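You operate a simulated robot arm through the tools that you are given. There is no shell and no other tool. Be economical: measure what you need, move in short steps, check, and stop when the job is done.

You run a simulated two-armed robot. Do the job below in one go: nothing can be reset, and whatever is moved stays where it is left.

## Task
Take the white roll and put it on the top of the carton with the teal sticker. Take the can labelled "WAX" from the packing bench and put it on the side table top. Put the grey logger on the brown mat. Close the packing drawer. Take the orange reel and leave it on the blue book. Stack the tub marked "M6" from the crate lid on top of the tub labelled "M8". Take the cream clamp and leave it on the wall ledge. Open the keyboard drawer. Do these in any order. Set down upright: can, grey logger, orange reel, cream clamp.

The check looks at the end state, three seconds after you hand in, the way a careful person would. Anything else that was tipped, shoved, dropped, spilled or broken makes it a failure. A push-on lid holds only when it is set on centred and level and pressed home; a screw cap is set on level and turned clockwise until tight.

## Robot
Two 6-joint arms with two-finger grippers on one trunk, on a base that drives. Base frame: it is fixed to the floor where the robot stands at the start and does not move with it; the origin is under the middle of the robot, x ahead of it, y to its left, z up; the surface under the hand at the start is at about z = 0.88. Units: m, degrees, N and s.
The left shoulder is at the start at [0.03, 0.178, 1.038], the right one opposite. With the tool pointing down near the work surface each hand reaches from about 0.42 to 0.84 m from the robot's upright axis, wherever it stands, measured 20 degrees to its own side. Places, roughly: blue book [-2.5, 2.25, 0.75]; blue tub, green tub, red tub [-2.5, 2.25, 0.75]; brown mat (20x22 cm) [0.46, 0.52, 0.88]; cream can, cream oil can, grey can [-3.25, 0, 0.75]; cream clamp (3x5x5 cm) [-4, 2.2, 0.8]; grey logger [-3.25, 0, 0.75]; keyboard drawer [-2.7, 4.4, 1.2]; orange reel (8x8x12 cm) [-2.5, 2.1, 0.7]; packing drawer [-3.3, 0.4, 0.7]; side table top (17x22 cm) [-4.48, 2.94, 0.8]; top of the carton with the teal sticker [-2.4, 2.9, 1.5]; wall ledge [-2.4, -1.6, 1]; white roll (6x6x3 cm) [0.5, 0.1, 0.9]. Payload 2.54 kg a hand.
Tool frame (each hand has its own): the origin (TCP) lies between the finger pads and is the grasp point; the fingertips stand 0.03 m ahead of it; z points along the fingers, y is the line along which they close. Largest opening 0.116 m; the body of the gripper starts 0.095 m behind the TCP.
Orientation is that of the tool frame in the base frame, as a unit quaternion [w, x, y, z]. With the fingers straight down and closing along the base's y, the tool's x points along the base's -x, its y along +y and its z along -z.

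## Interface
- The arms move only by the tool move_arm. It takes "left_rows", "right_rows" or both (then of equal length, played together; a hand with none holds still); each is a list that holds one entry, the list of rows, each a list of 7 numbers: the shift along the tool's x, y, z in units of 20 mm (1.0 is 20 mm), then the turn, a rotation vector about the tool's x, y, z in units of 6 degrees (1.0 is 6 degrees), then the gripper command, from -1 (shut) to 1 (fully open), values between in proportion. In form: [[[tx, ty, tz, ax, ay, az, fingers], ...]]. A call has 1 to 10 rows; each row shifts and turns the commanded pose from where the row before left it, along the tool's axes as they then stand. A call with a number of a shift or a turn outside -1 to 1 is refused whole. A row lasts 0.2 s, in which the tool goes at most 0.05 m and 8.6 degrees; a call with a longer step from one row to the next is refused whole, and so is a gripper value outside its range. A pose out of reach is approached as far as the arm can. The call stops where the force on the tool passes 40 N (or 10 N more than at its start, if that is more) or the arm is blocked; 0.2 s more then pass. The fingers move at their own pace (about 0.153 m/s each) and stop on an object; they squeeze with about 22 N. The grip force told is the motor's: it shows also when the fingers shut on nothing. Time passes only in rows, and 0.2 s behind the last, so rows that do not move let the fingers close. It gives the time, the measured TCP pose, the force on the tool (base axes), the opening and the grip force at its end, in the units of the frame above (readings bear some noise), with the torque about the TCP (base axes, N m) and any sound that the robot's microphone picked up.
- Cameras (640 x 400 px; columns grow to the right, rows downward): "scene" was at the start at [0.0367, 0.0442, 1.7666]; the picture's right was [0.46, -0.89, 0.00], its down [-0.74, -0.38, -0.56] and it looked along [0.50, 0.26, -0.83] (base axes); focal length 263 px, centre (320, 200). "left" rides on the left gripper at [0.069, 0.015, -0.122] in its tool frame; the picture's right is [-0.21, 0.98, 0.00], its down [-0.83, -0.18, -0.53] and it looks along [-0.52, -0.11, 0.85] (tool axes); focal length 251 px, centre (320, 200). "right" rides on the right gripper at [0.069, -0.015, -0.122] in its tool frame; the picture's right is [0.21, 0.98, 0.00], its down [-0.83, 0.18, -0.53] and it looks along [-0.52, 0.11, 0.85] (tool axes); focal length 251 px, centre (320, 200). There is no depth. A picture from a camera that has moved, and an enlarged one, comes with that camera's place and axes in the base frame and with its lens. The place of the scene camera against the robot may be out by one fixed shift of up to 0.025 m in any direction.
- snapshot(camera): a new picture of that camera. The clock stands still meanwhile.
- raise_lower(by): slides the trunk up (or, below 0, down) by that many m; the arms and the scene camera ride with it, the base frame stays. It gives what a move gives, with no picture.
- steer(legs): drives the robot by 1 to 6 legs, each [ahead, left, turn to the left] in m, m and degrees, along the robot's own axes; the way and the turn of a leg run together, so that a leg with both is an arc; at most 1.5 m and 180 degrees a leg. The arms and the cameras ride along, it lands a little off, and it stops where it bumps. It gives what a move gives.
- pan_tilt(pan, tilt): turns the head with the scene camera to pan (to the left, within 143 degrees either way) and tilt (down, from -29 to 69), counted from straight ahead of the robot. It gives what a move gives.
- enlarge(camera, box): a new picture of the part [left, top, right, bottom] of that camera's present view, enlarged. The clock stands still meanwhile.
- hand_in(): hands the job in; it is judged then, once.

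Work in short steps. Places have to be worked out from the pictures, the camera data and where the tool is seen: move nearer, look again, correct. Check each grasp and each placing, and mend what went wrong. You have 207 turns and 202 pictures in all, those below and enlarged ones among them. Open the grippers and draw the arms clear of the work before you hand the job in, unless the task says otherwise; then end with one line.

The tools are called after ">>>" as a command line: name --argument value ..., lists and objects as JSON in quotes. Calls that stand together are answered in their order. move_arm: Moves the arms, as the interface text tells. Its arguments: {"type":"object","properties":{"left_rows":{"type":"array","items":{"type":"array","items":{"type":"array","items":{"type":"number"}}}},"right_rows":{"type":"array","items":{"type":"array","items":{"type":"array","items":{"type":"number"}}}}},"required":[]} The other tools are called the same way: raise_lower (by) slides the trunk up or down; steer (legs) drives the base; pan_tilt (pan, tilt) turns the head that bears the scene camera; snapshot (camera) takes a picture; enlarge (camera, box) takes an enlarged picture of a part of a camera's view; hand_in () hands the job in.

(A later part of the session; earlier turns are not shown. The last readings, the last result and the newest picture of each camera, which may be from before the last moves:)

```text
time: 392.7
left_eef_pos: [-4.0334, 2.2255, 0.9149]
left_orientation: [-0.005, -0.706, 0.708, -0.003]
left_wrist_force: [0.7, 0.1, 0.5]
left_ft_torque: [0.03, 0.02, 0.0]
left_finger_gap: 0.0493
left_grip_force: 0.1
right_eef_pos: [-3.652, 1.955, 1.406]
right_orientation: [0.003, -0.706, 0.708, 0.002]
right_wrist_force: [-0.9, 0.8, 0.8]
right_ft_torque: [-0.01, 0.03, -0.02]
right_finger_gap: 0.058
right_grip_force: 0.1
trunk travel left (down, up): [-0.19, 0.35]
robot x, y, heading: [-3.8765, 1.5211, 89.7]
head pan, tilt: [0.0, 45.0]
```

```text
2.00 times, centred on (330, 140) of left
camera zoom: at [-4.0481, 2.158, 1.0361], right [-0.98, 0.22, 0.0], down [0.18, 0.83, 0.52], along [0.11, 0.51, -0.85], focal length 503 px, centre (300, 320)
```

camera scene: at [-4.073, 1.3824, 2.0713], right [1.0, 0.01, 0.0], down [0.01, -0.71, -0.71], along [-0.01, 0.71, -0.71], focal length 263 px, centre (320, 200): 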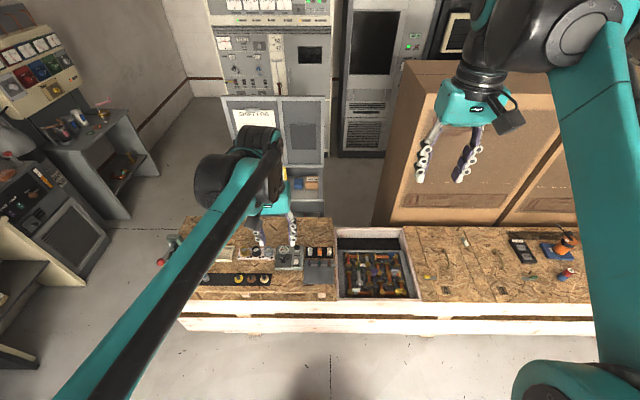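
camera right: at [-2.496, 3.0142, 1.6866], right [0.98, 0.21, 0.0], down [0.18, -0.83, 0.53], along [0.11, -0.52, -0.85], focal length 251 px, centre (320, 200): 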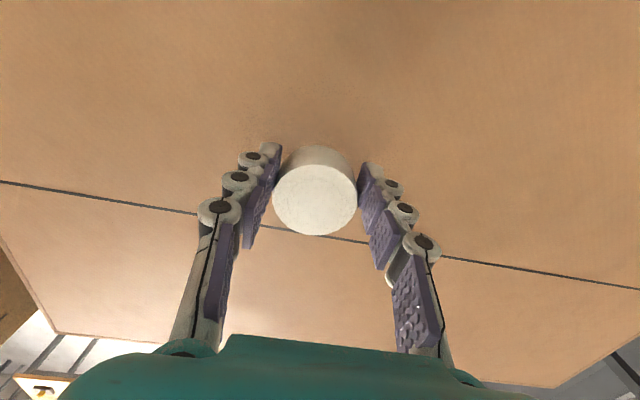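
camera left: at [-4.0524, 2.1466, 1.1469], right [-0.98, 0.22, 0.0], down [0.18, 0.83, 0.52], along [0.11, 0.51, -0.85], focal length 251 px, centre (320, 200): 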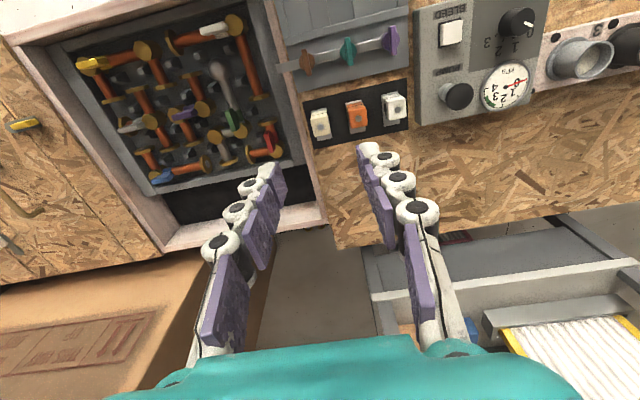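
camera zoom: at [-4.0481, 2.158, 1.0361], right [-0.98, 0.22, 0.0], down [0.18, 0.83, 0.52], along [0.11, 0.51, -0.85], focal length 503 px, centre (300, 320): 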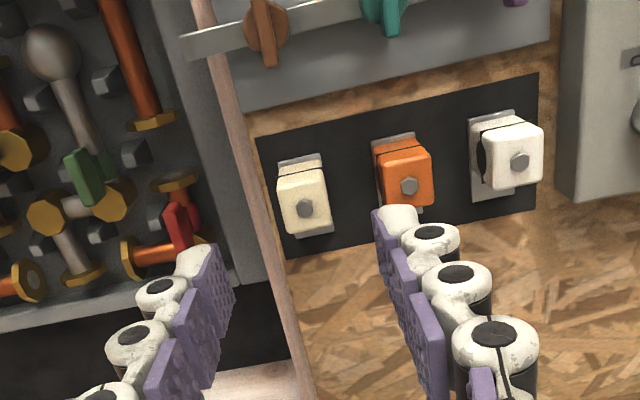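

Estimates converge on (-4.032, 2.244), top z≈0.76. I narrow the opening and lower to TCP 0.79 for a final look.

>>> move_arm --left_rows '[[[-0.5, 0, 1, 0, 0, 0, -0.25], [-0.45, -0.05, 1, 0, 0, 0, -0.25], [0, 0, 1, 0, 0, 0, -0.25], [0, 0, 1, 0, 0, 0, -0.25], [0, 0, 1, 0, 0, 0, -0.25], [0, 0, 1, 0, 0, 0, -0.25]]]'

>>> snapshot --camera "left"

```text
time: 394.1
left_eef_pos: [-4.0334, 2.2431, 0.7951]
left_orientation: [0.005, 0.707, -0.707, 0.004]
left_wrist_force: [0.6, 0.5, 0.0]
left_ft_torque: [0.01, 0.01, -0.01]
left_finger_gap: 0.0436
left_grip_force: 0.1
right_eef_pos: [-3.6518, 1.9547, 1.4064]
right_orientation: [0.001, -0.706, 0.708, 0.001]
right_wrist_force: [0.4, -0.3, -0.2]
right_ft_torque: [0.03, 0.04, 0.0]
right_finger_gap: 0.0581
right_grip_force: 0.0
trunk travel left (down, up): [-0.19, 0.35]
robot x, y, heading: [-3.8735, 1.5192, 89.9]
head pan, tilt: [0.0, 45.0]
```

```text
81 pictures are left
camera left: at [-4.0479, 2.175, 0.9167], right [-0.98, 0.22, 0.0], down [0.18, 0.83, 0.52], along [0.11, 0.51, -0.85], focal length 251 px, centre (320, 200)
```

left: 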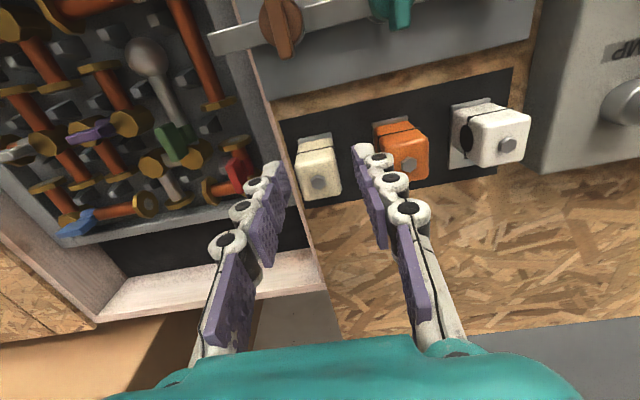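

Centred between the fingers. I descend 3.8 cm and grip.

>>> move_arm --left_rows '[[[0, 0, 0.7, 0, 0, 0, -0.25], [0, 0, 0.7, 0, 0, 0, -0.25], [0, 0, 0.5, 0, 0, 0, -0.25], [0, 0, 0, 0, 0, 0, -0.25]]]'

>>> snapshot --camera "left"

```text
time: 395.1
left_eef_pos: [-4.0319, 2.2432, 0.7583]
left_orientation: [-0.003, -0.707, 0.708, -0.002]
left_wrist_force: [-0.9, 9.2, 20.2]
left_ft_torque: [0.39, 0.33, 0.0]
left_finger_gap: 0.0448
left_grip_force: 0.4
right_eef_pos: [-3.6516, 1.9526, 1.406]
right_orientation: [0.003, -0.706, 0.708, 0.002]
right_wrist_force: [0.2, -1.0, -0.5]
right_ft_torque: [0.05, -0.01, -0.03]
right_finger_gap: 0.0581
right_grip_force: 0.0
trunk travel left (down, up): [-0.19, 0.35]
robot x, y, heading: [-3.8773, 1.518, 89.9]
head pan, tilt: [0.0, 45.0]
```

```text
80 pictures are left
camera left: at [-4.0475, 2.1743, 0.8807], right [-0.98, 0.22, 0.0], down [0.18, 0.83, 0.53], along [0.11, 0.51, -0.85], focal length 251 px, centre (320, 200)
```

left: 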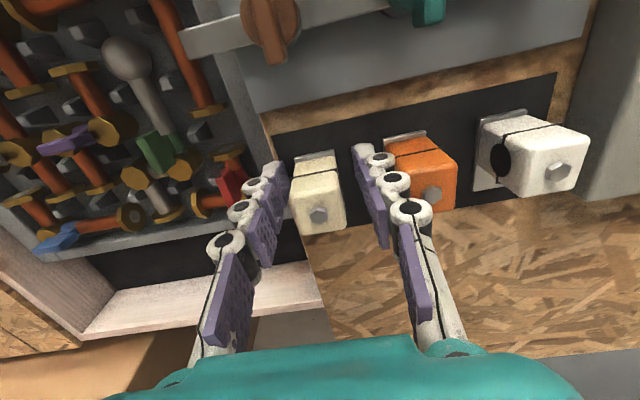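

Tips touched the surface; the clamp is between the fingers. I raise 4 mm and close.

>>> move_arm --left_rows '[[[0, 0, -0.25, 0, 0, 0, -0.25], [0, 0, 0, 0, 0, 0, -0.5], [0, 0, 0, 0, 0, 0, -1], [0, 0, 0, 0, 0, 0, -1]]]'

>>> snapshot --camera "left"

```text
time: 396.1
left_eef_pos: [-4.0328, 2.2417, 0.7613]
left_orientation: [-0.005, -0.706, 0.708, -0.004]
left_wrist_force: [0.5, 0.2, -0.3]
left_ft_torque: [-0.01, -0.01, 0.01]
left_finger_gap: 0.0256
left_grip_force: 22.1
right_eef_pos: [-3.652, 1.9532, 1.4064]
right_orientation: [0.003, -0.707, 0.707, 0.001]
right_wrist_force: [-0.8, -1.0, 0.4]
right_ft_torque: [-0.02, 0.02, -0.01]
right_finger_gap: 0.0578
right_grip_force: 0.0
trunk travel left (down, up): [-0.19, 0.35]
robot x, y, heading: [-3.8719, 1.5224, 89.7]
head pan, tilt: [0.0, 45.0]
```

```text
79 pictures are left
camera left: at [-4.048, 2.1745, 0.8838], right [-0.98, 0.22, 0.0], down [0.18, 0.83, 0.52], along [0.11, 0.51, -0.85], focal length 251 px, centre (320, 200)
```

left: 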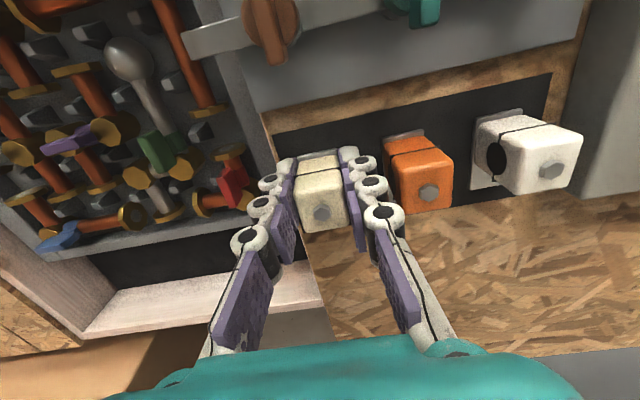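

The cream clamp is gripped (2.6 cm). I lift, tuck, and drive round to the wall side via the bench's −x end, turned to face the wall.

>>> raise_lower --by 0.35

>>> move_arm --left_rows '[[[0.6, 0, -1, 0, 0, 0, -1], [0.9, 0, -1, 0, 0, 0, -1], [1, 0, -1, 0, 0, 0, -1], [1, 0, -1, 0, 0, 0, -1], [1, 0, -1, 0, 0, 0, -1], [1, 0, -1, 0, 0, 0, -1], [1, 0, -1, 0, 0, 0, -1], [1, 0, -1, 0, 0, 0, -1], [1, 0, -1, 0, 0, 0, -1], [1, 0, -1, 0, 0, 0, -1]]]'

>>> snapshot --camera "left"

>>> steer --legs '[[-0.3, 0, 0], [0, 1.07, 0], [0, 0, 180], [1.1, 0, 0], [0.85, 0, 0], [0, 1.2, 0]]'

>>> pan_tilt --pan 40 --tilt 25

>>> snapshot --camera "scene"

```text
time: 399.6
left_eef_pos: [-4.0325, 2.2433, 1.1118]
left_orientation: [-0.004, -0.706, 0.708, -0.003]
left_wrist_force: [0.8, 0.6, -0.4]
left_ft_torque: [-0.01, 0.01, 0.0]
left_finger_gap: 0.0254
left_grip_force: 21.5
right_eef_pos: [-3.6519, 1.9545, 1.7558]
right_orientation: [0.003, -0.707, 0.708, 0.001]
right_wrist_force: [1.1, 0.2, 0.7]
right_ft_torque: [0.01, 0.0, 0.01]
right_finger_gap: 0.0581
right_grip_force: 0.1
trunk travel left (down, up): [-0.54, 0.0]
robot x, y, heading: [-3.8745, 1.5213, 89.8]
head pan, tilt: [0.0, 45.0]
```

```text
time: 401.8
left_eef_pos: [-4.0333, 2.0528, 1.3138]
left_orientation: [-0.003, -0.706, 0.708, -0.004]
left_wrist_force: [-0.6, -0.3, -0.6]
left_ft_torque: [0.01, -0.01, -0.02]
left_finger_gap: 0.0251
left_grip_force: 21.9
right_eef_pos: [-3.6515, 1.9524, 1.7574]
right_orientation: [0.004, -0.706, 0.708, 0.002]
right_wrist_force: [-0.7, -0.5, 1.0]
right_ft_torque: [0.05, -0.02, 0.0]
right_finger_gap: 0.0578
right_grip_force: 0.1
trunk travel left (down, up): [-0.54, 0.0]
robot x, y, heading: [-3.8765, 1.5202, 89.7]
head pan, tilt: [0.0, 45.0]
```

```text
78 pictures are left
camera left: at [-4.0478, 1.9847, 1.4366], right [-0.98, 0.22, 0.0], down [0.18, 0.83, 0.53], along [0.11, 0.51, -0.85], focal length 251 px, centre (320, 200)
```

left: 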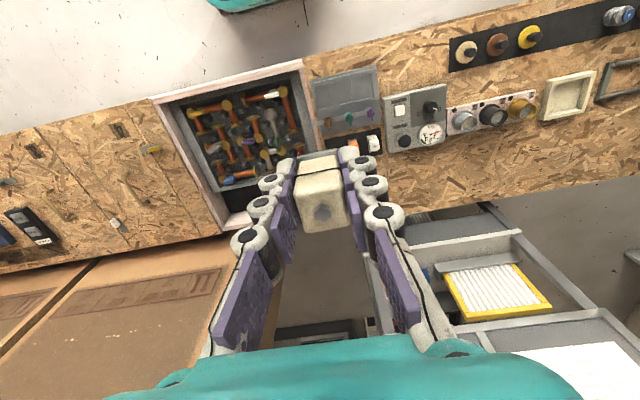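

```text
time: 431.3
left_eef_pos: [-3.5635, -1.2544, 1.3147]
left_orientation: [-0.003, 0.709, 0.705, 0.004]
left_wrist_force: [-0.2, 0.5, -0.5]
left_ft_torque: [0.01, -0.03, 0.02]
left_finger_gap: 0.0253
left_grip_force: 22.4
right_eef_pos: [-3.944, -1.1521, 1.7556]
right_orientation: [0.001, 0.708, 0.706, -0.003]
right_wrist_force: [-0.6, -0.4, 0.4]
right_ft_torque: [-0.06, -0.03, 0.01]
right_finger_gap: 0.0582
right_grip_force: 0.1
trunk travel left (down, up): [-0.54, 0.0]
robot x, y, heading: [-3.7186, -0.7184, -90.3]
head pan, tilt: [0.0, 45.0]
```

```text
time: 432.4
left_eef_pos: [-3.5636, -1.2546, 1.3138]
left_orientation: [-0.004, 0.709, 0.705, 0.004]
left_wrist_force: [0.0, -0.4, -0.6]
left_ft_torque: [0.02, -0.03, 0.01]
left_finger_gap: 0.0248
left_grip_force: 22.2
right_eef_pos: [-3.9449, -1.1529, 1.7555]
right_orientation: [0.001, 0.709, 0.706, -0.003]
right_wrist_force: [0.7, -0.7, 0.0]
right_ft_torque: [-0.03, -0.02, -0.03]
right_finger_gap: 0.0585
right_grip_force: 0.0
trunk travel left (down, up): [-0.54, 0.0]
robot x, y, heading: [-3.717, -0.7182, -90.2]
head pan, tilt: [40.0, 25.0]
```

```text
77 pictures are left
camera scene: at [-3.6571, -0.7489, 2.1018], right [-0.77, -0.64, 0.0], down [-0.27, 0.33, -0.91], along [0.58, -0.7, -0.42], focal length 263 px, centre (320, 200)
```

scene: 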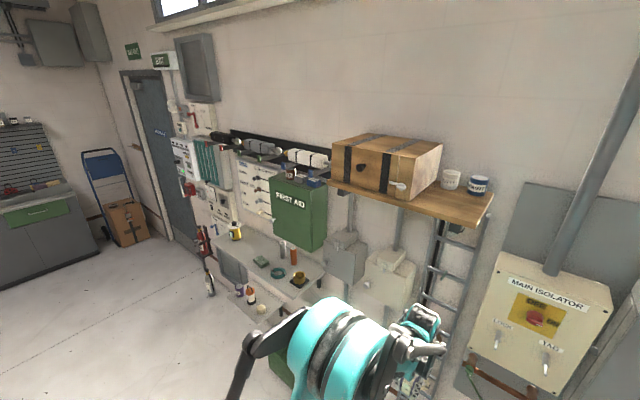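

The grey wall ledge sits under the first-aid box further along. I slide left (+x) to x≈-2.45 and look at it.

>>> steer --legs '[[0, 1.2, 0.3]]'

>>> pan_tilt --pan 0 --tilt 40

>>> snapshot --camera "scene"

>>> snapshot --camera "left"

```text
time: 438.5
left_eef_pos: [-2.3569, -1.2597, 1.3142]
left_orientation: [-0.004, 0.71, 0.704, 0.004]
left_wrist_force: [0.6, 0.3, -1.2]
left_ft_torque: [0.04, 0.0, 0.04]
left_finger_gap: 0.025
left_grip_force: 22.2
right_eef_pos: [-2.7383, -1.1582, 1.7556]
right_orientation: [0.002, 0.71, 0.704, -0.003]
right_wrist_force: [-0.4, -0.5, 0.5]
right_ft_torque: [0.0, -0.03, -0.01]
right_finger_gap: 0.0579
right_grip_force: 0.1
trunk travel left (down, up): [-0.54, 0.0]
robot x, y, heading: [-2.5152, -0.7244, -90.5]
head pan, tilt: [40.0, 25.0]
```

```text
time: 439.5
left_eef_pos: [-2.358, -1.259, 1.3138]
left_orientation: [-0.004, 0.709, 0.705, 0.005]
left_wrist_force: [0.5, -0.1, -0.8]
left_ft_torque: [0.0, -0.01, 0.02]
left_finger_gap: 0.025
left_grip_force: 21.8
right_eef_pos: [-2.7384, -1.159, 1.7572]
right_orientation: [0.001, 0.709, 0.705, -0.002]
right_wrist_force: [-0.3, 0.2, 0.7]
right_ft_torque: [-0.04, 0.0, 0.0]
right_finger_gap: 0.058
right_grip_force: 0.1
trunk travel left (down, up): [-0.54, 0.0]
robot x, y, heading: [-2.5146, -0.7226, -90.1]
head pan, tilt: [0.0, 40.0]
```

```text
76 pictures are left
camera scene: at [-2.5095, -0.7687, 2.0786], right [-1.0, 0.01, 0.0], down [0.0, 0.64, -0.77], along [0.0, -0.77, -0.64], focal length 263 px, centre (320, 200)
```

scene: 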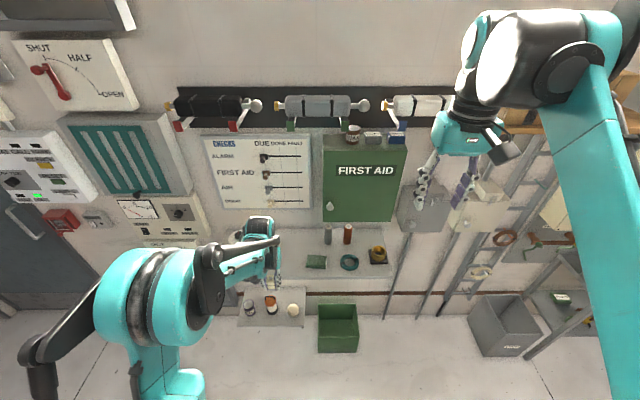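

```text
75 pictures are left
camera left: at [-2.3422, -1.1926, 1.4359], right [0.98, -0.22, 0.0], down [-0.19, -0.83, 0.52], along [-0.12, -0.51, -0.85], focal length 251 px, centre (320, 200)
```

left: 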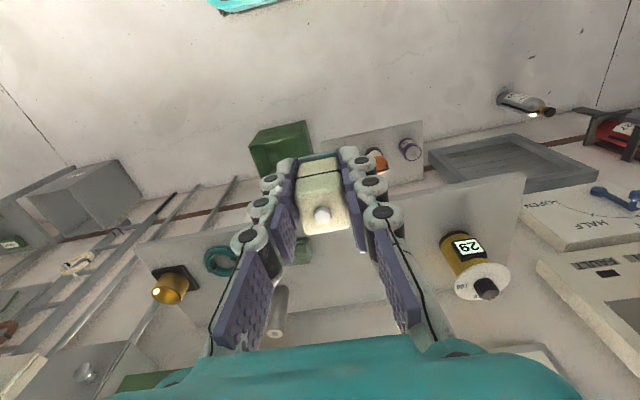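

There's free ledge space around x≈-2.31, y≈-1.57, between the green block and the yellow canister. I drive 0.18 m closer, lower the trunk, and check.

>>> raise_lower --by -0.1

>>> steer --legs '[[0.18, 0, 0]]'

>>> snapshot --camera "left"

>>> snapshot --camera "scene"

```text
time: 440.9
left_eef_pos: [-2.3567, -1.2597, 1.2139]
left_orientation: [-0.004, 0.71, 0.705, 0.005]
left_wrist_force: [0.2, -0.3, -0.7]
left_ft_torque: [0.03, -0.03, 0.03]
left_finger_gap: 0.0251
left_grip_force: 21.5
right_eef_pos: [-2.7385, -1.1575, 1.656]
right_orientation: [0.001, 0.71, 0.704, -0.002]
right_wrist_force: [0.5, -0.2, 0.4]
right_ft_torque: [-0.01, 0.01, -0.02]
right_finger_gap: 0.0579
right_grip_force: 0.1
trunk travel left (down, up): [-0.44, 0.1]
robot x, y, heading: [-2.5112, -0.7264, -90.6]
head pan, tilt: [0.0, 40.0]
```

```text
time: 442.4
left_eef_pos: [-2.357, -1.4396, 1.2147]
left_orientation: [-0.003, 0.709, 0.705, 0.004]
left_wrist_force: [0.0, 0.2, -1.0]
left_ft_torque: [0.0, 0.03, 0.03]
left_finger_gap: 0.0249
left_grip_force: 22.2
right_eef_pos: [-2.7389, -1.3376, 1.6563]
right_orientation: [0.001, 0.709, 0.705, -0.002]
right_wrist_force: [-0.6, 0.4, -0.1]
right_ft_torque: [-0.02, 0.01, -0.01]
right_finger_gap: 0.0583
right_grip_force: 0.0
trunk travel left (down, up): [-0.44, 0.1]
robot x, y, heading: [-2.5133, -0.9054, -90.1]
head pan, tilt: [0.0, 40.0]
```

```text
74 pictures are left
camera left: at [-2.3424, -1.3724, 1.3363], right [0.98, -0.22, 0.0], down [-0.19, -0.83, 0.52], along [-0.12, -0.51, -0.85], focal length 251 px, centre (320, 200)
```

left: 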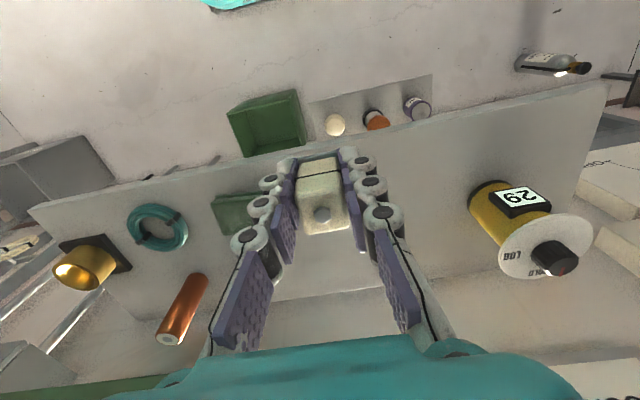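

```text
73 pictures are left
camera scene: at [-2.5102, -0.9483, 1.9786], right [-1.0, 0.0, 0.0], down [0.0, 0.64, -0.77], along [0.0, -0.77, -0.64], focal length 263 px, centre (320, 200)
```

scene: 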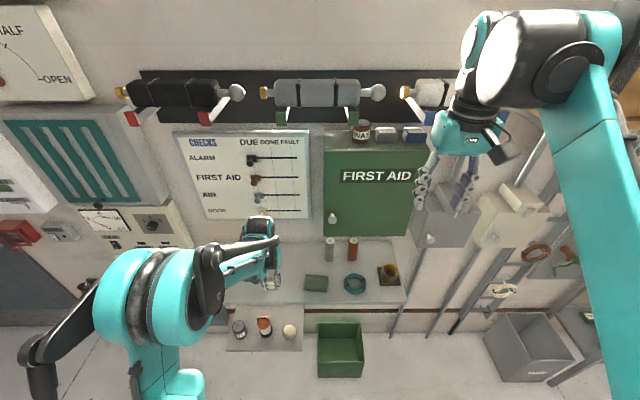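

Ledge top z≈1.0 with front edge at y≈-1.49. I move the clamp over (-2.33, -1.585) while descending to about 5 cm above the ledge.

>>> move_arm --left_rows '[[[-0.9, 0.17, 0, 0, 0, 0, -1], [-0.9, 0.17, 0, 0, 0, 0, -1], [-0.9, 0.17, 0, 0, 0, 0, -1], [-0.9, 0.17, 0.5, 0, 0, 0, -1], [-0.9, 0.17, 1, 0, 0, 0, -1], [-0.9, 0.17, 1, 0, 0, 0, -1], [-0.9, 0.17, 1, 0, 0, 0, -1], [-0.9, 0.17, 1, 0, 0, 0, -1], [0, 0, 1, 0, 0, 0, -1], [0, 0, 1, 0, 0, 0, -1]]]'

>>> snapshot --camera "left"

>>> enlarge --camera "scene" --box '[220, 200, 400, 320]'

```text
time: 444.6
left_eef_pos: [-2.3308, -1.5836, 1.0838]
left_orientation: [-0.003, 0.709, 0.705, 0.005]
left_wrist_force: [0.1, -0.7, -0.3]
left_ft_torque: [0.02, 0.0, 0.01]
left_finger_gap: 0.025
left_grip_force: 22.6
right_eef_pos: [-2.7384, -1.3405, 1.6557]
right_orientation: [0.001, 0.709, 0.706, -0.003]
right_wrist_force: [-0.1, 0.4, 0.7]
right_ft_torque: [0.03, 0.01, 0.03]
right_finger_gap: 0.0577
right_grip_force: 0.1
trunk travel left (down, up): [-0.44, 0.1]
robot x, y, heading: [-2.5129, -0.9075, -90.2]
head pan, tilt: [0.0, 40.0]
```

```text
72 pictures are left
camera left: at [-2.3155, -1.5167, 1.2048], right [0.98, -0.22, 0.0], down [-0.19, -0.83, 0.52], along [-0.12, -0.51, -0.85], focal length 251 px, centre (320, 200)
```

left: 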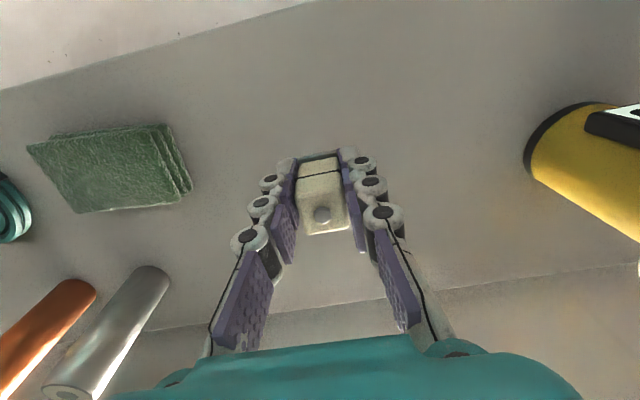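

```text
3.33 times, centred on (310, 260) of scene
camera zoom: at [-2.5101, -0.951, 1.9785], right [-1.0, 0.0, 0.0], down [0.0, 0.64, -0.77], along [0.0, -0.77, -0.64], focal length 877 px, centre (353, 0)
```

zoom: 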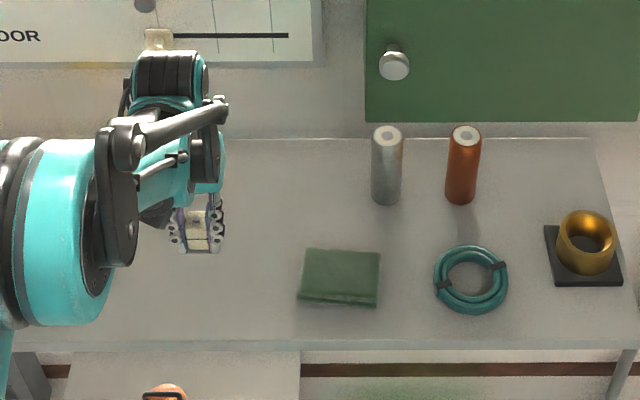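

The spot is free. I lower in small steps to contact.

>>> move_arm --left_rows '[[[0, 0, 0.9, 0, 0, 0, -1], [0, 0, 0.9, 0, 0, 0, -1]]]'

>>> move_arm --left_rows '[[[0, 0, 0.25, 0, 0, 0, -1], [0, 0, 0.2, 0, 0, 0, -1]]]'

>>> move_arm --left_rows '[[[0, 0, 0.15, 0, 0, 0, -1], [0, 0, 0, 0, 0, 0, -1]]]'

```text
time: 445.2
left_eef_pos: [-2.331, -1.5835, 1.047]
left_orientation: [-0.004, 0.709, 0.705, 0.005]
left_wrist_force: [-0.3, -0.3, -0.9]
left_ft_torque: [0.0, -0.02, -0.01]
left_finger_gap: 0.0253
left_grip_force: 22.3
right_eef_pos: [-2.7383, -1.3408, 1.6558]
right_orientation: [0.0, 0.709, 0.705, -0.002]
right_wrist_force: [1.5, -0.9, 0.7]
right_ft_torque: [-0.01, 0.03, -0.01]
right_finger_gap: 0.0582
right_grip_force: 0.1
trunk travel left (down, up): [-0.44, 0.1]
robot x, y, heading: [-2.5123, -0.9031, -90.6]
head pan, tilt: [0.0, 40.0]
```

```text
time: 445.8
left_eef_pos: [-2.3315, -1.5828, 1.0373]
left_orientation: [-0.003, 0.709, 0.705, 0.004]
left_wrist_force: [-0.1, -0.8, -1.3]
left_ft_torque: [-0.02, -0.02, -0.03]
left_finger_gap: 0.025
left_grip_force: 22.1
right_eef_pos: [-2.7386, -1.3406, 1.6567]
right_orientation: [0.002, 0.709, 0.705, -0.003]
right_wrist_force: [-0.9, -0.7, -0.6]
right_ft_torque: [0.02, -0.01, 0.0]
right_finger_gap: 0.0578
right_grip_force: 0.0
trunk travel left (down, up): [-0.44, 0.1]
robot x, y, heading: [-2.5146, -0.9069, -90.2]
head pan, tilt: [0.0, 40.0]
```

```text
time: 446.4
left_eef_pos: [-2.3317, -1.583, 1.0348]
left_orientation: [-0.004, 0.709, 0.705, 0.005]
left_wrist_force: [0.2, 0.1, 0.0]
left_ft_torque: [0.0, -0.01, 0.02]
left_finger_gap: 0.025
left_grip_force: 22.5
right_eef_pos: [-2.7387, -1.3391, 1.6571]
right_orientation: [0.001, 0.709, 0.705, -0.002]
right_wrist_force: [0.0, -0.3, -0.8]
right_ft_torque: [0.03, 0.02, 0.01]
right_finger_gap: 0.0576
right_grip_force: 0.1
trunk travel left (down, up): [-0.44, 0.1]
robot x, y, heading: [-2.5127, -0.908, -90.7]
head pan, tilt: [0.0, 40.0]
```

No contact yet; I continue in 3 mm steps.

>>> move_arm --left_rows '[[[0, 0, 0.15, 0, 0, 0, -1], [0, 0, 0, 0, 0, 0, -1]]]'

>>> move_arm --left_rows '[[[0, 0, 0.15, 0, 0, 0, -1], [0, 0, 0, 0, 0, 0, -1]]]'

>>> enlarge --camera "left" --box '[240, 100, 400, 260]'

```text
time: 447.0
left_eef_pos: [-2.3316, -1.5826, 1.0325]
left_orientation: [-0.003, 0.709, 0.705, 0.005]
left_wrist_force: [0.2, -0.6, 4.0]
left_ft_torque: [-0.19, -0.03, -0.03]
left_finger_gap: 0.0248
left_grip_force: 22.2
right_eef_pos: [-2.7381, -1.34, 1.6575]
right_orientation: [0.001, 0.709, 0.706, -0.003]
right_wrist_force: [0.2, -0.6, 1.3]
right_ft_torque: [-0.03, 0.0, 0.02]
right_finger_gap: 0.0581
right_grip_force: 0.0
trunk travel left (down, up): [-0.44, 0.1]
robot x, y, heading: [-2.5124, -0.9068, -90.4]
head pan, tilt: [0.0, 40.0]
```

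```text
time: 447.7
left_eef_pos: [-2.3322, -1.5827, 1.0309]
left_orientation: [-0.003, 0.709, 0.706, 0.004]
left_wrist_force: [-0.9, 1.3, 18.4]
left_ft_torque: [-0.06, 0.1, -0.02]
left_finger_gap: 0.0253
left_grip_force: 22.2
right_eef_pos: [-2.7394, -1.3361, 1.6568]
right_orientation: [0.002, 0.709, 0.705, -0.003]
right_wrist_force: [0.1, -0.9, 0.0]
right_ft_torque: [0.0, 0.01, 0.0]
right_finger_gap: 0.0579
right_grip_force: 0.0
trunk travel left (down, up): [-0.44, 0.1]
robot x, y, heading: [-2.5148, -0.9042, -90.2]
head pan, tilt: [0.0, 40.0]
stopped in row 2 (left hand): the force on the tool passed its limit at 41 N (the readings are from after the stop); the commanded pose is now the measured one
```

```text
2.50 times, centred on (320, 180) of left
camera zoom: at [-2.3161, -1.5148, 1.1529], right [0.98, -0.22, 0.0], down [-0.19, -0.83, 0.53], along [-0.12, -0.51, -0.85], focal length 629 px, centre (320, 250)
```

zoom: 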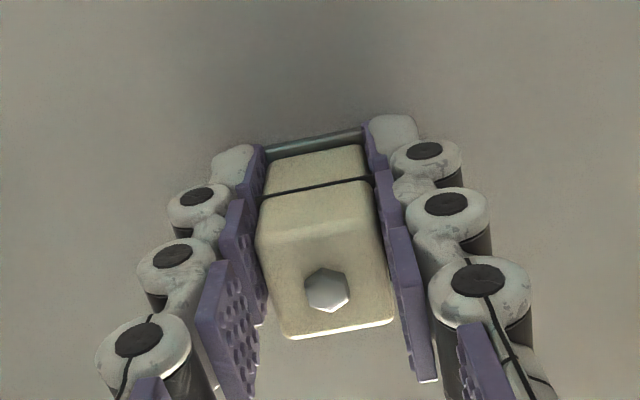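

Contact made. I release the clamp, rise, and verify.

>>> move_arm --left_rows '[[[0, 0, -0.05, 0, 0, 0, -0.6], [0, 0, 0, 0, 0, 0, -0.2], [0, 0, 0, 0, 0, 0, -0.2], [0, 0, -0.7, 0, 0, 0, -0.2], [0, 0, -1, 0, 0, 0, -0.2], [0, 0, -1, 0, 0, 0, -0.2], [0, 0, -1, 0, 0, 0, -0.2], [0, 0, -1, 0, 0, 0, -0.2]]]'

>>> snapshot --camera "left"

```text
time: 449.5
left_eef_pos: [-2.3314, -1.5837, 1.1242]
left_orientation: [-0.003, 0.709, 0.705, 0.003]
left_wrist_force: [0.9, 0.4, -0.4]
left_ft_torque: [-0.02, 0.03, 0.01]
left_finger_gap: 0.0463
left_grip_force: 0.0
right_eef_pos: [-2.7399, -1.3384, 1.656]
right_orientation: [0.001, 0.709, 0.705, -0.003]
right_wrist_force: [-0.2, 0.9, 0.1]
right_ft_torque: [-0.03, -0.02, -0.01]
right_finger_gap: 0.0581
right_grip_force: 0.1
trunk travel left (down, up): [-0.44, 0.1]
robot x, y, heading: [-2.5082, -0.9063, -90.4]
head pan, tilt: [0.0, 40.0]
```

```text
69 pictures are left
camera left: at [-2.3167, -1.5169, 1.2461], right [0.98, -0.22, 0.0], down [-0.19, -0.83, 0.53], along [-0.12, -0.51, -0.85], focal length 251 px, centre (320, 200)
```

left: 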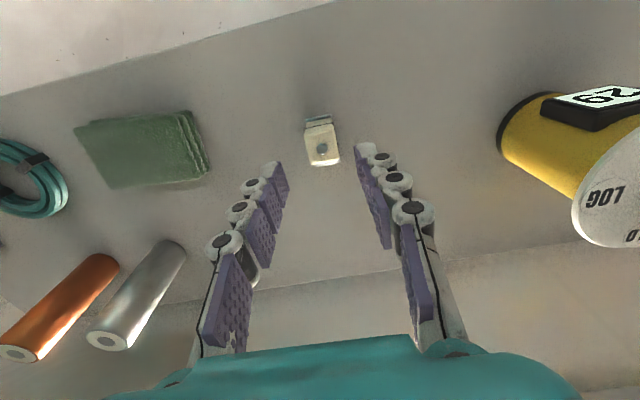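

The clamp stands upright on the ledge. I tuck the hand, back off, slide to x≈-3.1 and turn to the packing bench for the grey logger.

>>> move_arm --left_rows '[[[0, 0, -1, 0, 0, 0, 0.5], [0.5, 0, -1, 0, 0, 0, 0.5], [1, 0, -1, 0, 0, 0, 0.5], [1, 0, -1, 0, 0, 0, 0.5], [1, 0, -1, 0, 0, 0, 0.5], [1, 0, -1, 0, 0, 0, 0.5], [1, 0, -1, 0, 0, 0, 0.5], [1, 0, -1, 0, 0, 0, 0.5], [1, 0, -1, 0, 0, 0, 0.5], [1, 0, -1, 0, 0, 0, 0.5]]]'

>>> steer --legs '[[-0.13, 0, 0], [0, -0.6, 0], [0, 0, 180]]'

>>> pan_tilt --pan 0 --tilt 50

>>> snapshot --camera "scene"

```text
time: 451.7
left_eef_pos: [-2.3316, -1.4146, 1.3271]
left_orientation: [-0.003, 0.709, 0.705, 0.005]
left_wrist_force: [0.4, 0.6, -0.4]
left_ft_torque: [-0.01, 0.0, 0.02]
left_finger_gap: 0.0869
left_grip_force: 0.1
right_eef_pos: [-2.7389, -1.337, 1.6576]
right_orientation: [0.002, 0.709, 0.705, -0.002]
right_wrist_force: [0.1, 0.7, -0.8]
right_ft_torque: [-0.05, 0.01, -0.02]
right_finger_gap: 0.058
right_grip_force: 0.0
trunk travel left (down, up): [-0.44, 0.1]
robot x, y, heading: [-2.5138, -0.905, -90.4]
head pan, tilt: [0.0, 40.0]
```

```text
time: 463.3
left_eef_pos: [-3.2812, -0.2617, 1.3274]
left_orientation: [-0.004, -0.699, 0.715, -0.003]
left_wrist_force: [-0.4, 0.6, -0.9]
left_ft_torque: [0.03, -0.02, 0.02]
left_finger_gap: 0.087
left_grip_force: 0.1
right_eef_pos: [-2.8766, -0.3467, 1.6576]
right_orientation: [0.002, -0.7, 0.715, 0.001]
right_wrist_force: [-0.9, -0.3, -0.3]
right_ft_torque: [0.03, -0.01, -0.02]
right_finger_gap: 0.058
right_grip_force: 0.0
trunk travel left (down, up): [-0.44, 0.1]
robot x, y, heading: [-3.1096, -0.7761, 88.7]
head pan, tilt: [0.0, 40.0]
```

```text
time: 464.0
left_eef_pos: [-3.2825, -0.263, 1.3261]
left_orientation: [-0.004, -0.699, 0.715, -0.003]
left_wrist_force: [1.1, 0.0, -0.3]
left_ft_torque: [-0.03, 0.0, -0.01]
left_finger_gap: 0.0869
left_grip_force: 0.0
right_eef_pos: [-2.8758, -0.3464, 1.657]
right_orientation: [0.002, -0.699, 0.715, 0.002]
right_wrist_force: [0.4, -0.1, -0.5]
right_ft_torque: [0.01, 0.03, -0.01]
right_finger_gap: 0.058
right_grip_force: 0.0
trunk travel left (down, up): [-0.44, 0.1]
robot x, y, heading: [-3.1085, -0.7751, 88.8]
head pan, tilt: [0.0, 50.0]
```

```text
68 pictures are left
camera scene: at [-3.1039, -0.7165, 1.9644], right [1.0, -0.02, 0.0], down [-0.02, -0.77, -0.64], along [0.01, 0.64, -0.77], focal length 263 px, centre (320, 200)
```

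scene: 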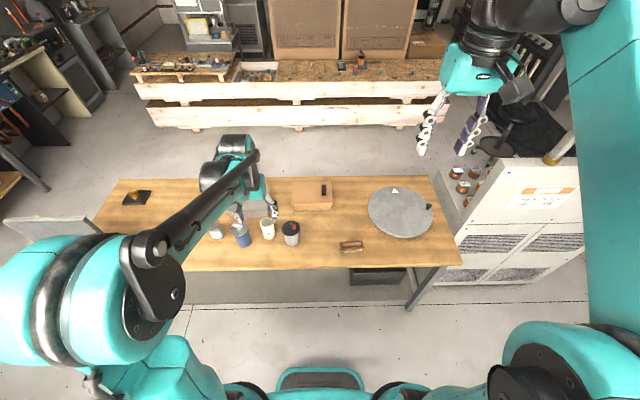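

The logger is at about (-3.225, -0.03). I lower the trunk and move the left hand over it.

>>> raise_lower --by -0.13

>>> move_arm --left_rows '[[[-1, -0.3, 0.4, 0, 0, 0, 1], [-1, -0.3, 0.4, 0, 0, 0, 1], [-1, -0.3, 0.4, 0, 0, 0, 1], [-1, -0.3, 0.4, 0, 0, 0, 1], [-1, -0.3, 0.4, 0, 0, 0, 1], [-1, -0.3, 0.4, 0, 0, 0, 1], [-1, -0.3, 0.4, 0, 0, 0, 1], [-1, -0.3, 0.4, 0, 0, 0, 1], [-1, -0.3, 0.4, 0, 0, 0, 1], [-1, -0.3, 0.4, 0, 0, 0, 1]]]'

>>> snapshot --camera "left"

```text
time: 465.6
left_eef_pos: [-3.2819, -0.263, 1.1973]
left_orientation: [-0.004, -0.699, 0.715, -0.004]
left_wrist_force: [-0.7, 1.0, 0.0]
left_ft_torque: [0.0, 0.01, 0.03]
left_finger_gap: 0.0869
left_grip_force: 0.1
right_eef_pos: [-2.8747, -0.346, 1.5262]
right_orientation: [0.003, -0.7, 0.714, 0.001]
right_wrist_force: [-0.7, -0.4, 0.5]
right_ft_torque: [0.0, -0.02, 0.01]
right_finger_gap: 0.0583
right_grip_force: 0.0
trunk travel left (down, up): [-0.31, 0.23]
robot x, y, heading: [-3.1106, -0.7773, 89.1]
head pan, tilt: [0.0, 50.0]
```

```text
time: 467.8
left_eef_pos: [-3.217, -0.0636, 1.1122]
left_orientation: [-0.005, -0.699, 0.715, -0.003]
left_wrist_force: [1.3, -0.7, 0.2]
left_ft_torque: [-0.07, -0.01, 0.01]
left_finger_gap: 0.116
left_grip_force: 0.0
right_eef_pos: [-2.8757, -0.3441, 1.5252]
right_orientation: [0.001, -0.699, 0.715, 0.001]
right_wrist_force: [-0.7, 0.8, 0.0]
right_ft_torque: [-0.03, 0.0, 0.0]
right_finger_gap: 0.058
right_grip_force: 0.0
trunk travel left (down, up): [-0.31, 0.23]
robot x, y, heading: [-3.1057, -0.7733, 89.0]
head pan, tilt: [0.0, 50.0]
```

```text
67 pictures are left
camera left: at [-3.2334, -0.1306, 1.2352], right [-0.97, 0.24, 0.0], down [0.2, 0.83, 0.52], along [0.12, 0.51, -0.85], focal length 251 px, centre (320, 200)
```

left: 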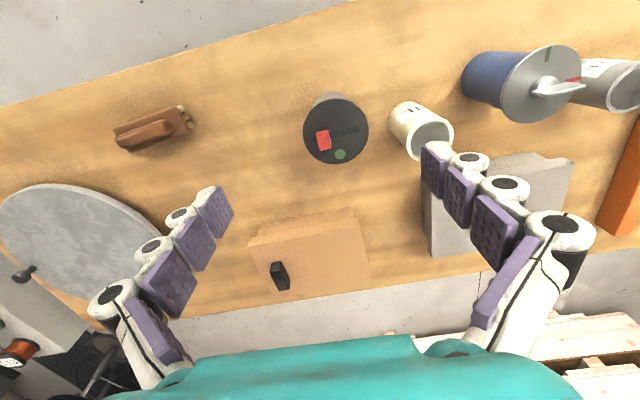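

The logger lid is centred at (-3.231, -0.037). I centre and descend to TCP 0.965, then check.

>>> move_arm --left_rows '[[[-0.45, 0.23, 1, 0, 0, 0, 0.85], [-0.45, 0.23, 1, 0, 0, 0, 0.85], [-0.45, 0.23, 1, 0, 0, 0, 0.85], [0, 0, 1, 0, 0, 0, 0.85], [0, 0, 1, 0, 0, 0, 0.85], [0, 0, 1, 0, 0, 0, 0.85], [0, 0, 1, 0, 0, 0, 0.85]]]'

>>> snapshot --camera "left"

```text
time: 469.4
left_eef_pos: [-3.2305, -0.0382, 0.9726]
left_orientation: [-0.005, -0.698, 0.716, -0.004]
left_wrist_force: [0.1, 0.6, -0.1]
left_ft_torque: [-0.01, -0.04, -0.01]
left_finger_gap: 0.1071
left_grip_force: 0.1
right_eef_pos: [-2.8756, -0.3453, 1.5265]
right_orientation: [0.002, -0.699, 0.715, 0.001]
right_wrist_force: [0.2, 0.2, -0.2]
right_ft_torque: [0.0, -0.03, -0.03]
right_finger_gap: 0.0578
right_grip_force: 0.1
trunk travel left (down, up): [-0.31, 0.23]
robot x, y, heading: [-3.1061, -0.7765, 88.7]
head pan, tilt: [0.0, 50.0]
```

```text
66 pictures are left
camera left: at [-3.2476, -0.106, 1.0952], right [-0.97, 0.24, 0.0], down [0.2, 0.83, 0.53], along [0.12, 0.51, -0.85], focal length 251 px, centre (320, 200)
```

left: 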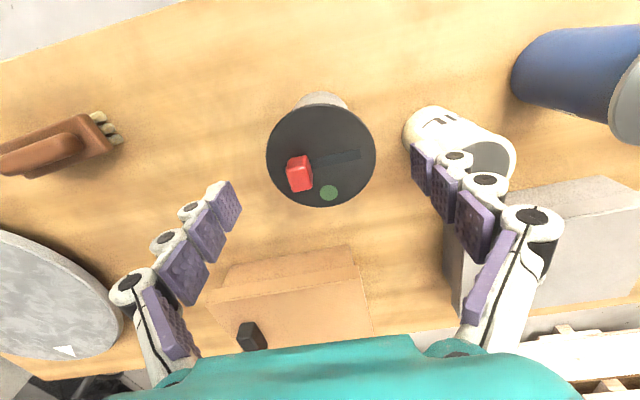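

Centred. I narrow the opening slightly, descend to TCP 0.88 and grip.

>>> move_arm --left_rows '[[[-0.25, 0.03, 0.6, 0, 0, 0, 0.7], [0, 0, 0.8, 0, 0, 0, 0.7], [0, 0, 0.8, 0, 0, 0, 0.7], [0, 0, 0.8, 0, 0, 0, 0.7], [0, 0, 0.8, 0, 0, 0, 0.7], [0, 0, 0.8, 0, 0, 0, 0.7], [0, 0, 0, 0, 0, 0, 0.4], [0, 0, 0, 0, 0, 0, -1], [0, 0, 0, 0, 0, 0, -1]]]'

>>> snapshot --camera "left"

```text
time: 471.4
left_eef_pos: [-3.2323, -0.034, 0.8823]
left_orientation: [-0.004, -0.699, 0.715, -0.003]
left_wrist_force: [1.7, -0.8, 1.3]
left_ft_torque: [0.01, 0.05, -0.04]
left_finger_gap: 0.0827
left_grip_force: 21.7
right_eef_pos: [-2.8751, -0.3465, 1.527]
right_orientation: [0.002, -0.699, 0.715, 0.002]
right_wrist_force: [0.1, 0.3, -0.3]
right_ft_torque: [0.0, -0.01, 0.0]
right_finger_gap: 0.0582
right_grip_force: 0.1
trunk travel left (down, up): [-0.31, 0.23]
robot x, y, heading: [-3.1088, -0.775, 88.7]
head pan, tilt: [0.0, 50.0]
```

```text
65 pictures are left
camera left: at [-3.2485, -0.1019, 1.0042], right [-0.97, 0.24, 0.0], down [0.2, 0.83, 0.53], along [0.12, 0.51, -0.85], focal length 251 px, centre (320, 200)
```

left: 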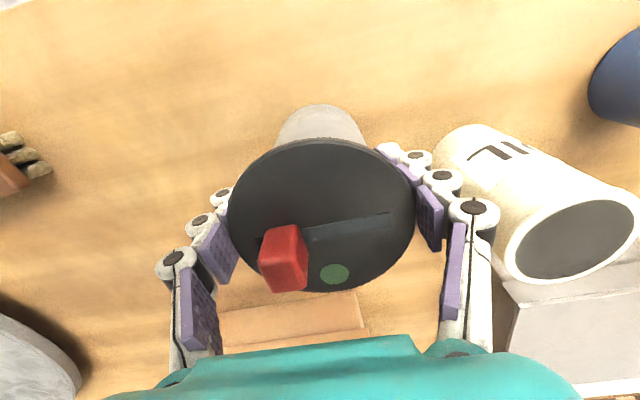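

The fingers grip the lid rim (8.3 cm). I'll test with a 1.5 cm lift to see whether the whole body comes along.

>>> move_arm --left_rows '[[[0, 0, -0.4, 0, 0, 0, -1], [0, 0, -0.4, 0, 0, 0, -1], [0, 0, 0, 0, 0, 0, -1]]]'

>>> snapshot --camera "left"

>>> enlarge --camera "scene" --box '[220, 170, 340, 260]'

```text
time: 472.2
left_eef_pos: [-3.2326, -0.0341, 0.8986]
left_orientation: [-0.005, -0.699, 0.715, -0.003]
left_wrist_force: [0.1, -0.2, -2.9]
left_ft_torque: [-0.03, 0.01, 0.01]
left_finger_gap: 0.0826
left_grip_force: 21.9
right_eef_pos: [-2.8756, -0.3448, 1.527]
right_orientation: [0.002, -0.699, 0.715, 0.002]
right_wrist_force: [0.3, -0.8, 0.8]
right_ft_torque: [0.01, 0.02, 0.0]
right_finger_gap: 0.0578
right_grip_force: 0.0
trunk travel left (down, up): [-0.31, 0.23]
robot x, y, heading: [-3.1085, -0.7748, 88.7]
head pan, tilt: [0.0, 50.0]
```

```text
64 pictures are left
camera left: at [-3.2485, -0.102, 1.0198], right [-0.97, 0.24, 0.0], down [0.2, 0.83, 0.52], along [0.12, 0.51, -0.85], focal length 251 px, centre (320, 200)
```

left: 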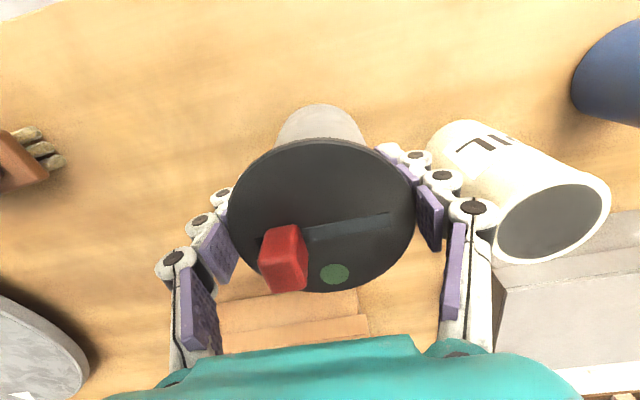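

```text
4.44 times, centred on (280, 215) of scene
camera zoom: at [-3.104, -0.7157, 1.8343], right [1.0, -0.02, 0.0], down [-0.02, -0.77, -0.64], along [0.01, 0.64, -0.77], focal length 1169 px, centre (498, 133)
```

zoom: 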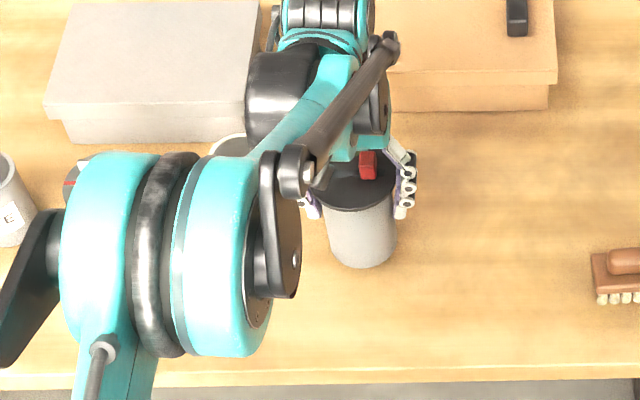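

The whole logger lifts. I raise up, tuck, back off to y≈-1.0 and slide past the cabinet toward the start area.

>>> raise_lower --by 0.23

>>> move_arm --left_rows '[[[1, 0, -0.8, 0, 0, 0, -1], [1, 0, -0.8, 0, 0, 0, -1], [1, 0, -0.8, 0, 0, 0, -1], [1, 0, -0.8, 0, 0, 0, -1], [1, 0, -0.8, 0, 0, 0, -1], [1, 0, -0.8, 0, 0, 0, -1], [1, 0, -0.8, 0, 0, 0, -1], [1, 0, -0.8, 0, 0, 0, -1], [1, 0, -0.8, 0, 0, 0, -1], [1, 0, -0.8, 0, 0, 0, -1]]]'

>>> steer --legs '[[-0.22, 0, 1.3], [0, -1.2, 0], [0, -1.1, 0]]'

>>> pan_tilt --pan -45 --tilt 30

>>> snapshot --camera "scene"

```text
time: 474.6
left_eef_pos: [-3.2321, -0.0345, 1.1279]
left_orientation: [-0.004, -0.699, 0.715, -0.003]
left_wrist_force: [-0.7, -0.3, -3.1]
left_ft_torque: [-0.04, 0.0, -0.01]
left_finger_gap: 0.0827
left_grip_force: 22.2
right_eef_pos: [-2.876, -0.3451, 1.7566]
right_orientation: [0.002, -0.699, 0.715, 0.002]
right_wrist_force: [-0.3, -0.4, 0.1]
right_ft_torque: [0.02, -0.02, 0.0]
right_finger_gap: 0.0578
right_grip_force: 0.1
trunk travel left (down, up): [-0.54, 0.0]
robot x, y, heading: [-3.1081, -0.775, 88.9]
head pan, tilt: [0.0, 50.0]
```

```text
time: 476.8
left_eef_pos: [-3.236, -0.2328, 1.2911]
left_orientation: [-0.003, -0.699, 0.715, -0.003]
left_wrist_force: [-1.0, -0.7, -3.2]
left_ft_torque: [0.01, 0.01, -0.05]
left_finger_gap: 0.0826
left_grip_force: 22.1
right_eef_pos: [-2.8758, -0.3485, 1.7568]
right_orientation: [0.003, -0.699, 0.715, 0.001]
right_wrist_force: [0.1, 0.6, -0.3]
right_ft_torque: [0.05, 0.04, -0.05]
right_finger_gap: 0.058
right_grip_force: 0.1
trunk travel left (down, up): [-0.54, 0.0]
robot x, y, heading: [-3.1099, -0.7731, 89.0]
head pan, tilt: [0.0, 50.0]
```

```text
time: 489.4
left_eef_pos: [-0.9607, -0.4567, 1.2897]
left_orientation: [-0.005, -0.705, 0.71, -0.002]
left_wrist_force: [-0.5, -0.1, -3.1]
left_ft_torque: [-0.02, 0.0, 0.0]
left_finger_gap: 0.0828
left_grip_force: 21.9
right_eef_pos: [-0.5987, -0.5643, 1.7558]
right_orientation: [0.003, -0.705, 0.709, 0.001]
right_wrist_force: [-0.5, 0.4, 0.4]
right_ft_torque: [0.03, -0.01, -0.01]
right_finger_gap: 0.0579
right_grip_force: 0.1
trunk travel left (down, up): [-0.54, 0.0]
robot x, y, heading: [-0.8226, -0.9944, 89.5]
head pan, tilt: [0.0, 50.0]
```

```text
time: 490.5
left_eef_pos: [-0.9582, -0.4568, 1.2899]
left_orientation: [-0.005, -0.705, 0.709, -0.003]
left_wrist_force: [-0.3, 0.0, -3.3]
left_ft_torque: [-0.01, -0.03, -0.03]
left_finger_gap: 0.0827
left_grip_force: 21.7
right_eef_pos: [-0.5979, -0.5631, 1.756]
right_orientation: [0.003, -0.706, 0.709, 0.002]
right_wrist_force: [0.2, 0.8, -1.0]
right_ft_torque: [0.0, 0.0, 0.02]
right_finger_gap: 0.0577
right_grip_force: 0.0
trunk travel left (down, up): [-0.54, 0.0]
robot x, y, heading: [-0.8232, -1.0019, 89.5]
head pan, tilt: [-45.0, 30.0]
```

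```text
62 pictures are left
camera scene: at [-0.7554, -0.9517, 2.0939], right [0.7, -0.71, 0.0], down [-0.35, -0.35, -0.87], along [0.61, 0.61, -0.5], focal length 263 px, centre (320, 200)
```

scene: 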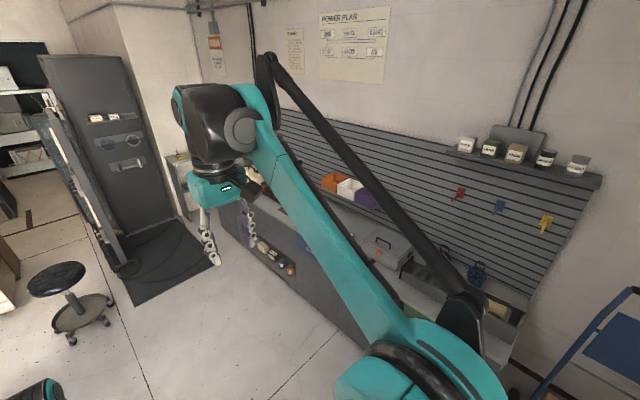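

The way is clear. I drive to y≈0, turn to face the first bench and approach near the mat.

>>> steer --legs '[[1.0, 0, 0.5], [0, 0, -90], [0.6, 0.25, 0]]'

>>> pan_tilt --pan 10 --tilt 50

>>> snapshot --camera "scene"

```text
time: 502.6
left_eef_pos: [0.3205, 0.3819, 1.2919]
left_orientation: [-0.006, -0.001, 1.0, 0.0]
left_wrist_force: [-0.6, -0.6, -4.2]
left_ft_torque: [-0.02, 0.03, 0.0]
left_finger_gap: 0.0823
left_grip_force: 22.3
right_eef_pos: [0.2145, 0.0195, 1.7563]
right_orientation: [0.003, -0.001, 1.0, -0.001]
right_wrist_force: [-0.6, -0.3, 0.4]
right_ft_torque: [-0.01, -0.03, 0.0]
right_finger_gap: 0.0578
right_grip_force: 0.1
trunk travel left (down, up): [-0.54, 0.0]
robot x, y, heading: [-0.2182, 0.2408, -0.0]
head pan, tilt: [-45.0, 30.0]
```

```text
time: 503.9
left_eef_pos: [0.3205, 0.3826, 1.2895]
left_orientation: [-0.005, -0.002, 1.0, 0.0]
left_wrist_force: [-0.6, -0.1, -3.7]
left_ft_torque: [0.02, 0.02, 0.0]
left_finger_gap: 0.0827
left_grip_force: 22.6
right_eef_pos: [0.2146, 0.0186, 1.7558]
right_orientation: [0.003, -0.001, 1.0, -0.001]
right_wrist_force: [0.1, -0.5, -0.5]
right_ft_torque: [0.01, 0.01, -0.03]
right_finger_gap: 0.058
right_grip_force: 0.1
trunk travel left (down, up): [-0.54, 0.0]
robot x, y, heading: [-0.2201, 0.2419, 0.2]
head pan, tilt: [10.0, 50.0]
```

```text
61 pictures are left
camera scene: at [-0.1697, 0.2672, 2.0644], right [0.17, -0.98, 0.0], down [-0.75, -0.13, -0.64], along [0.63, 0.11, -0.77], focal length 263 px, centre (320, 200)
```

scene: 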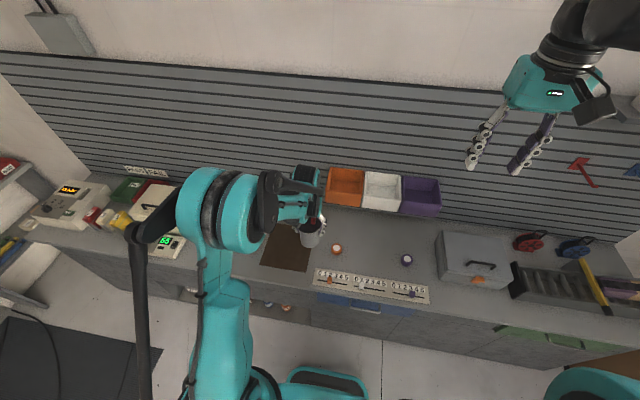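

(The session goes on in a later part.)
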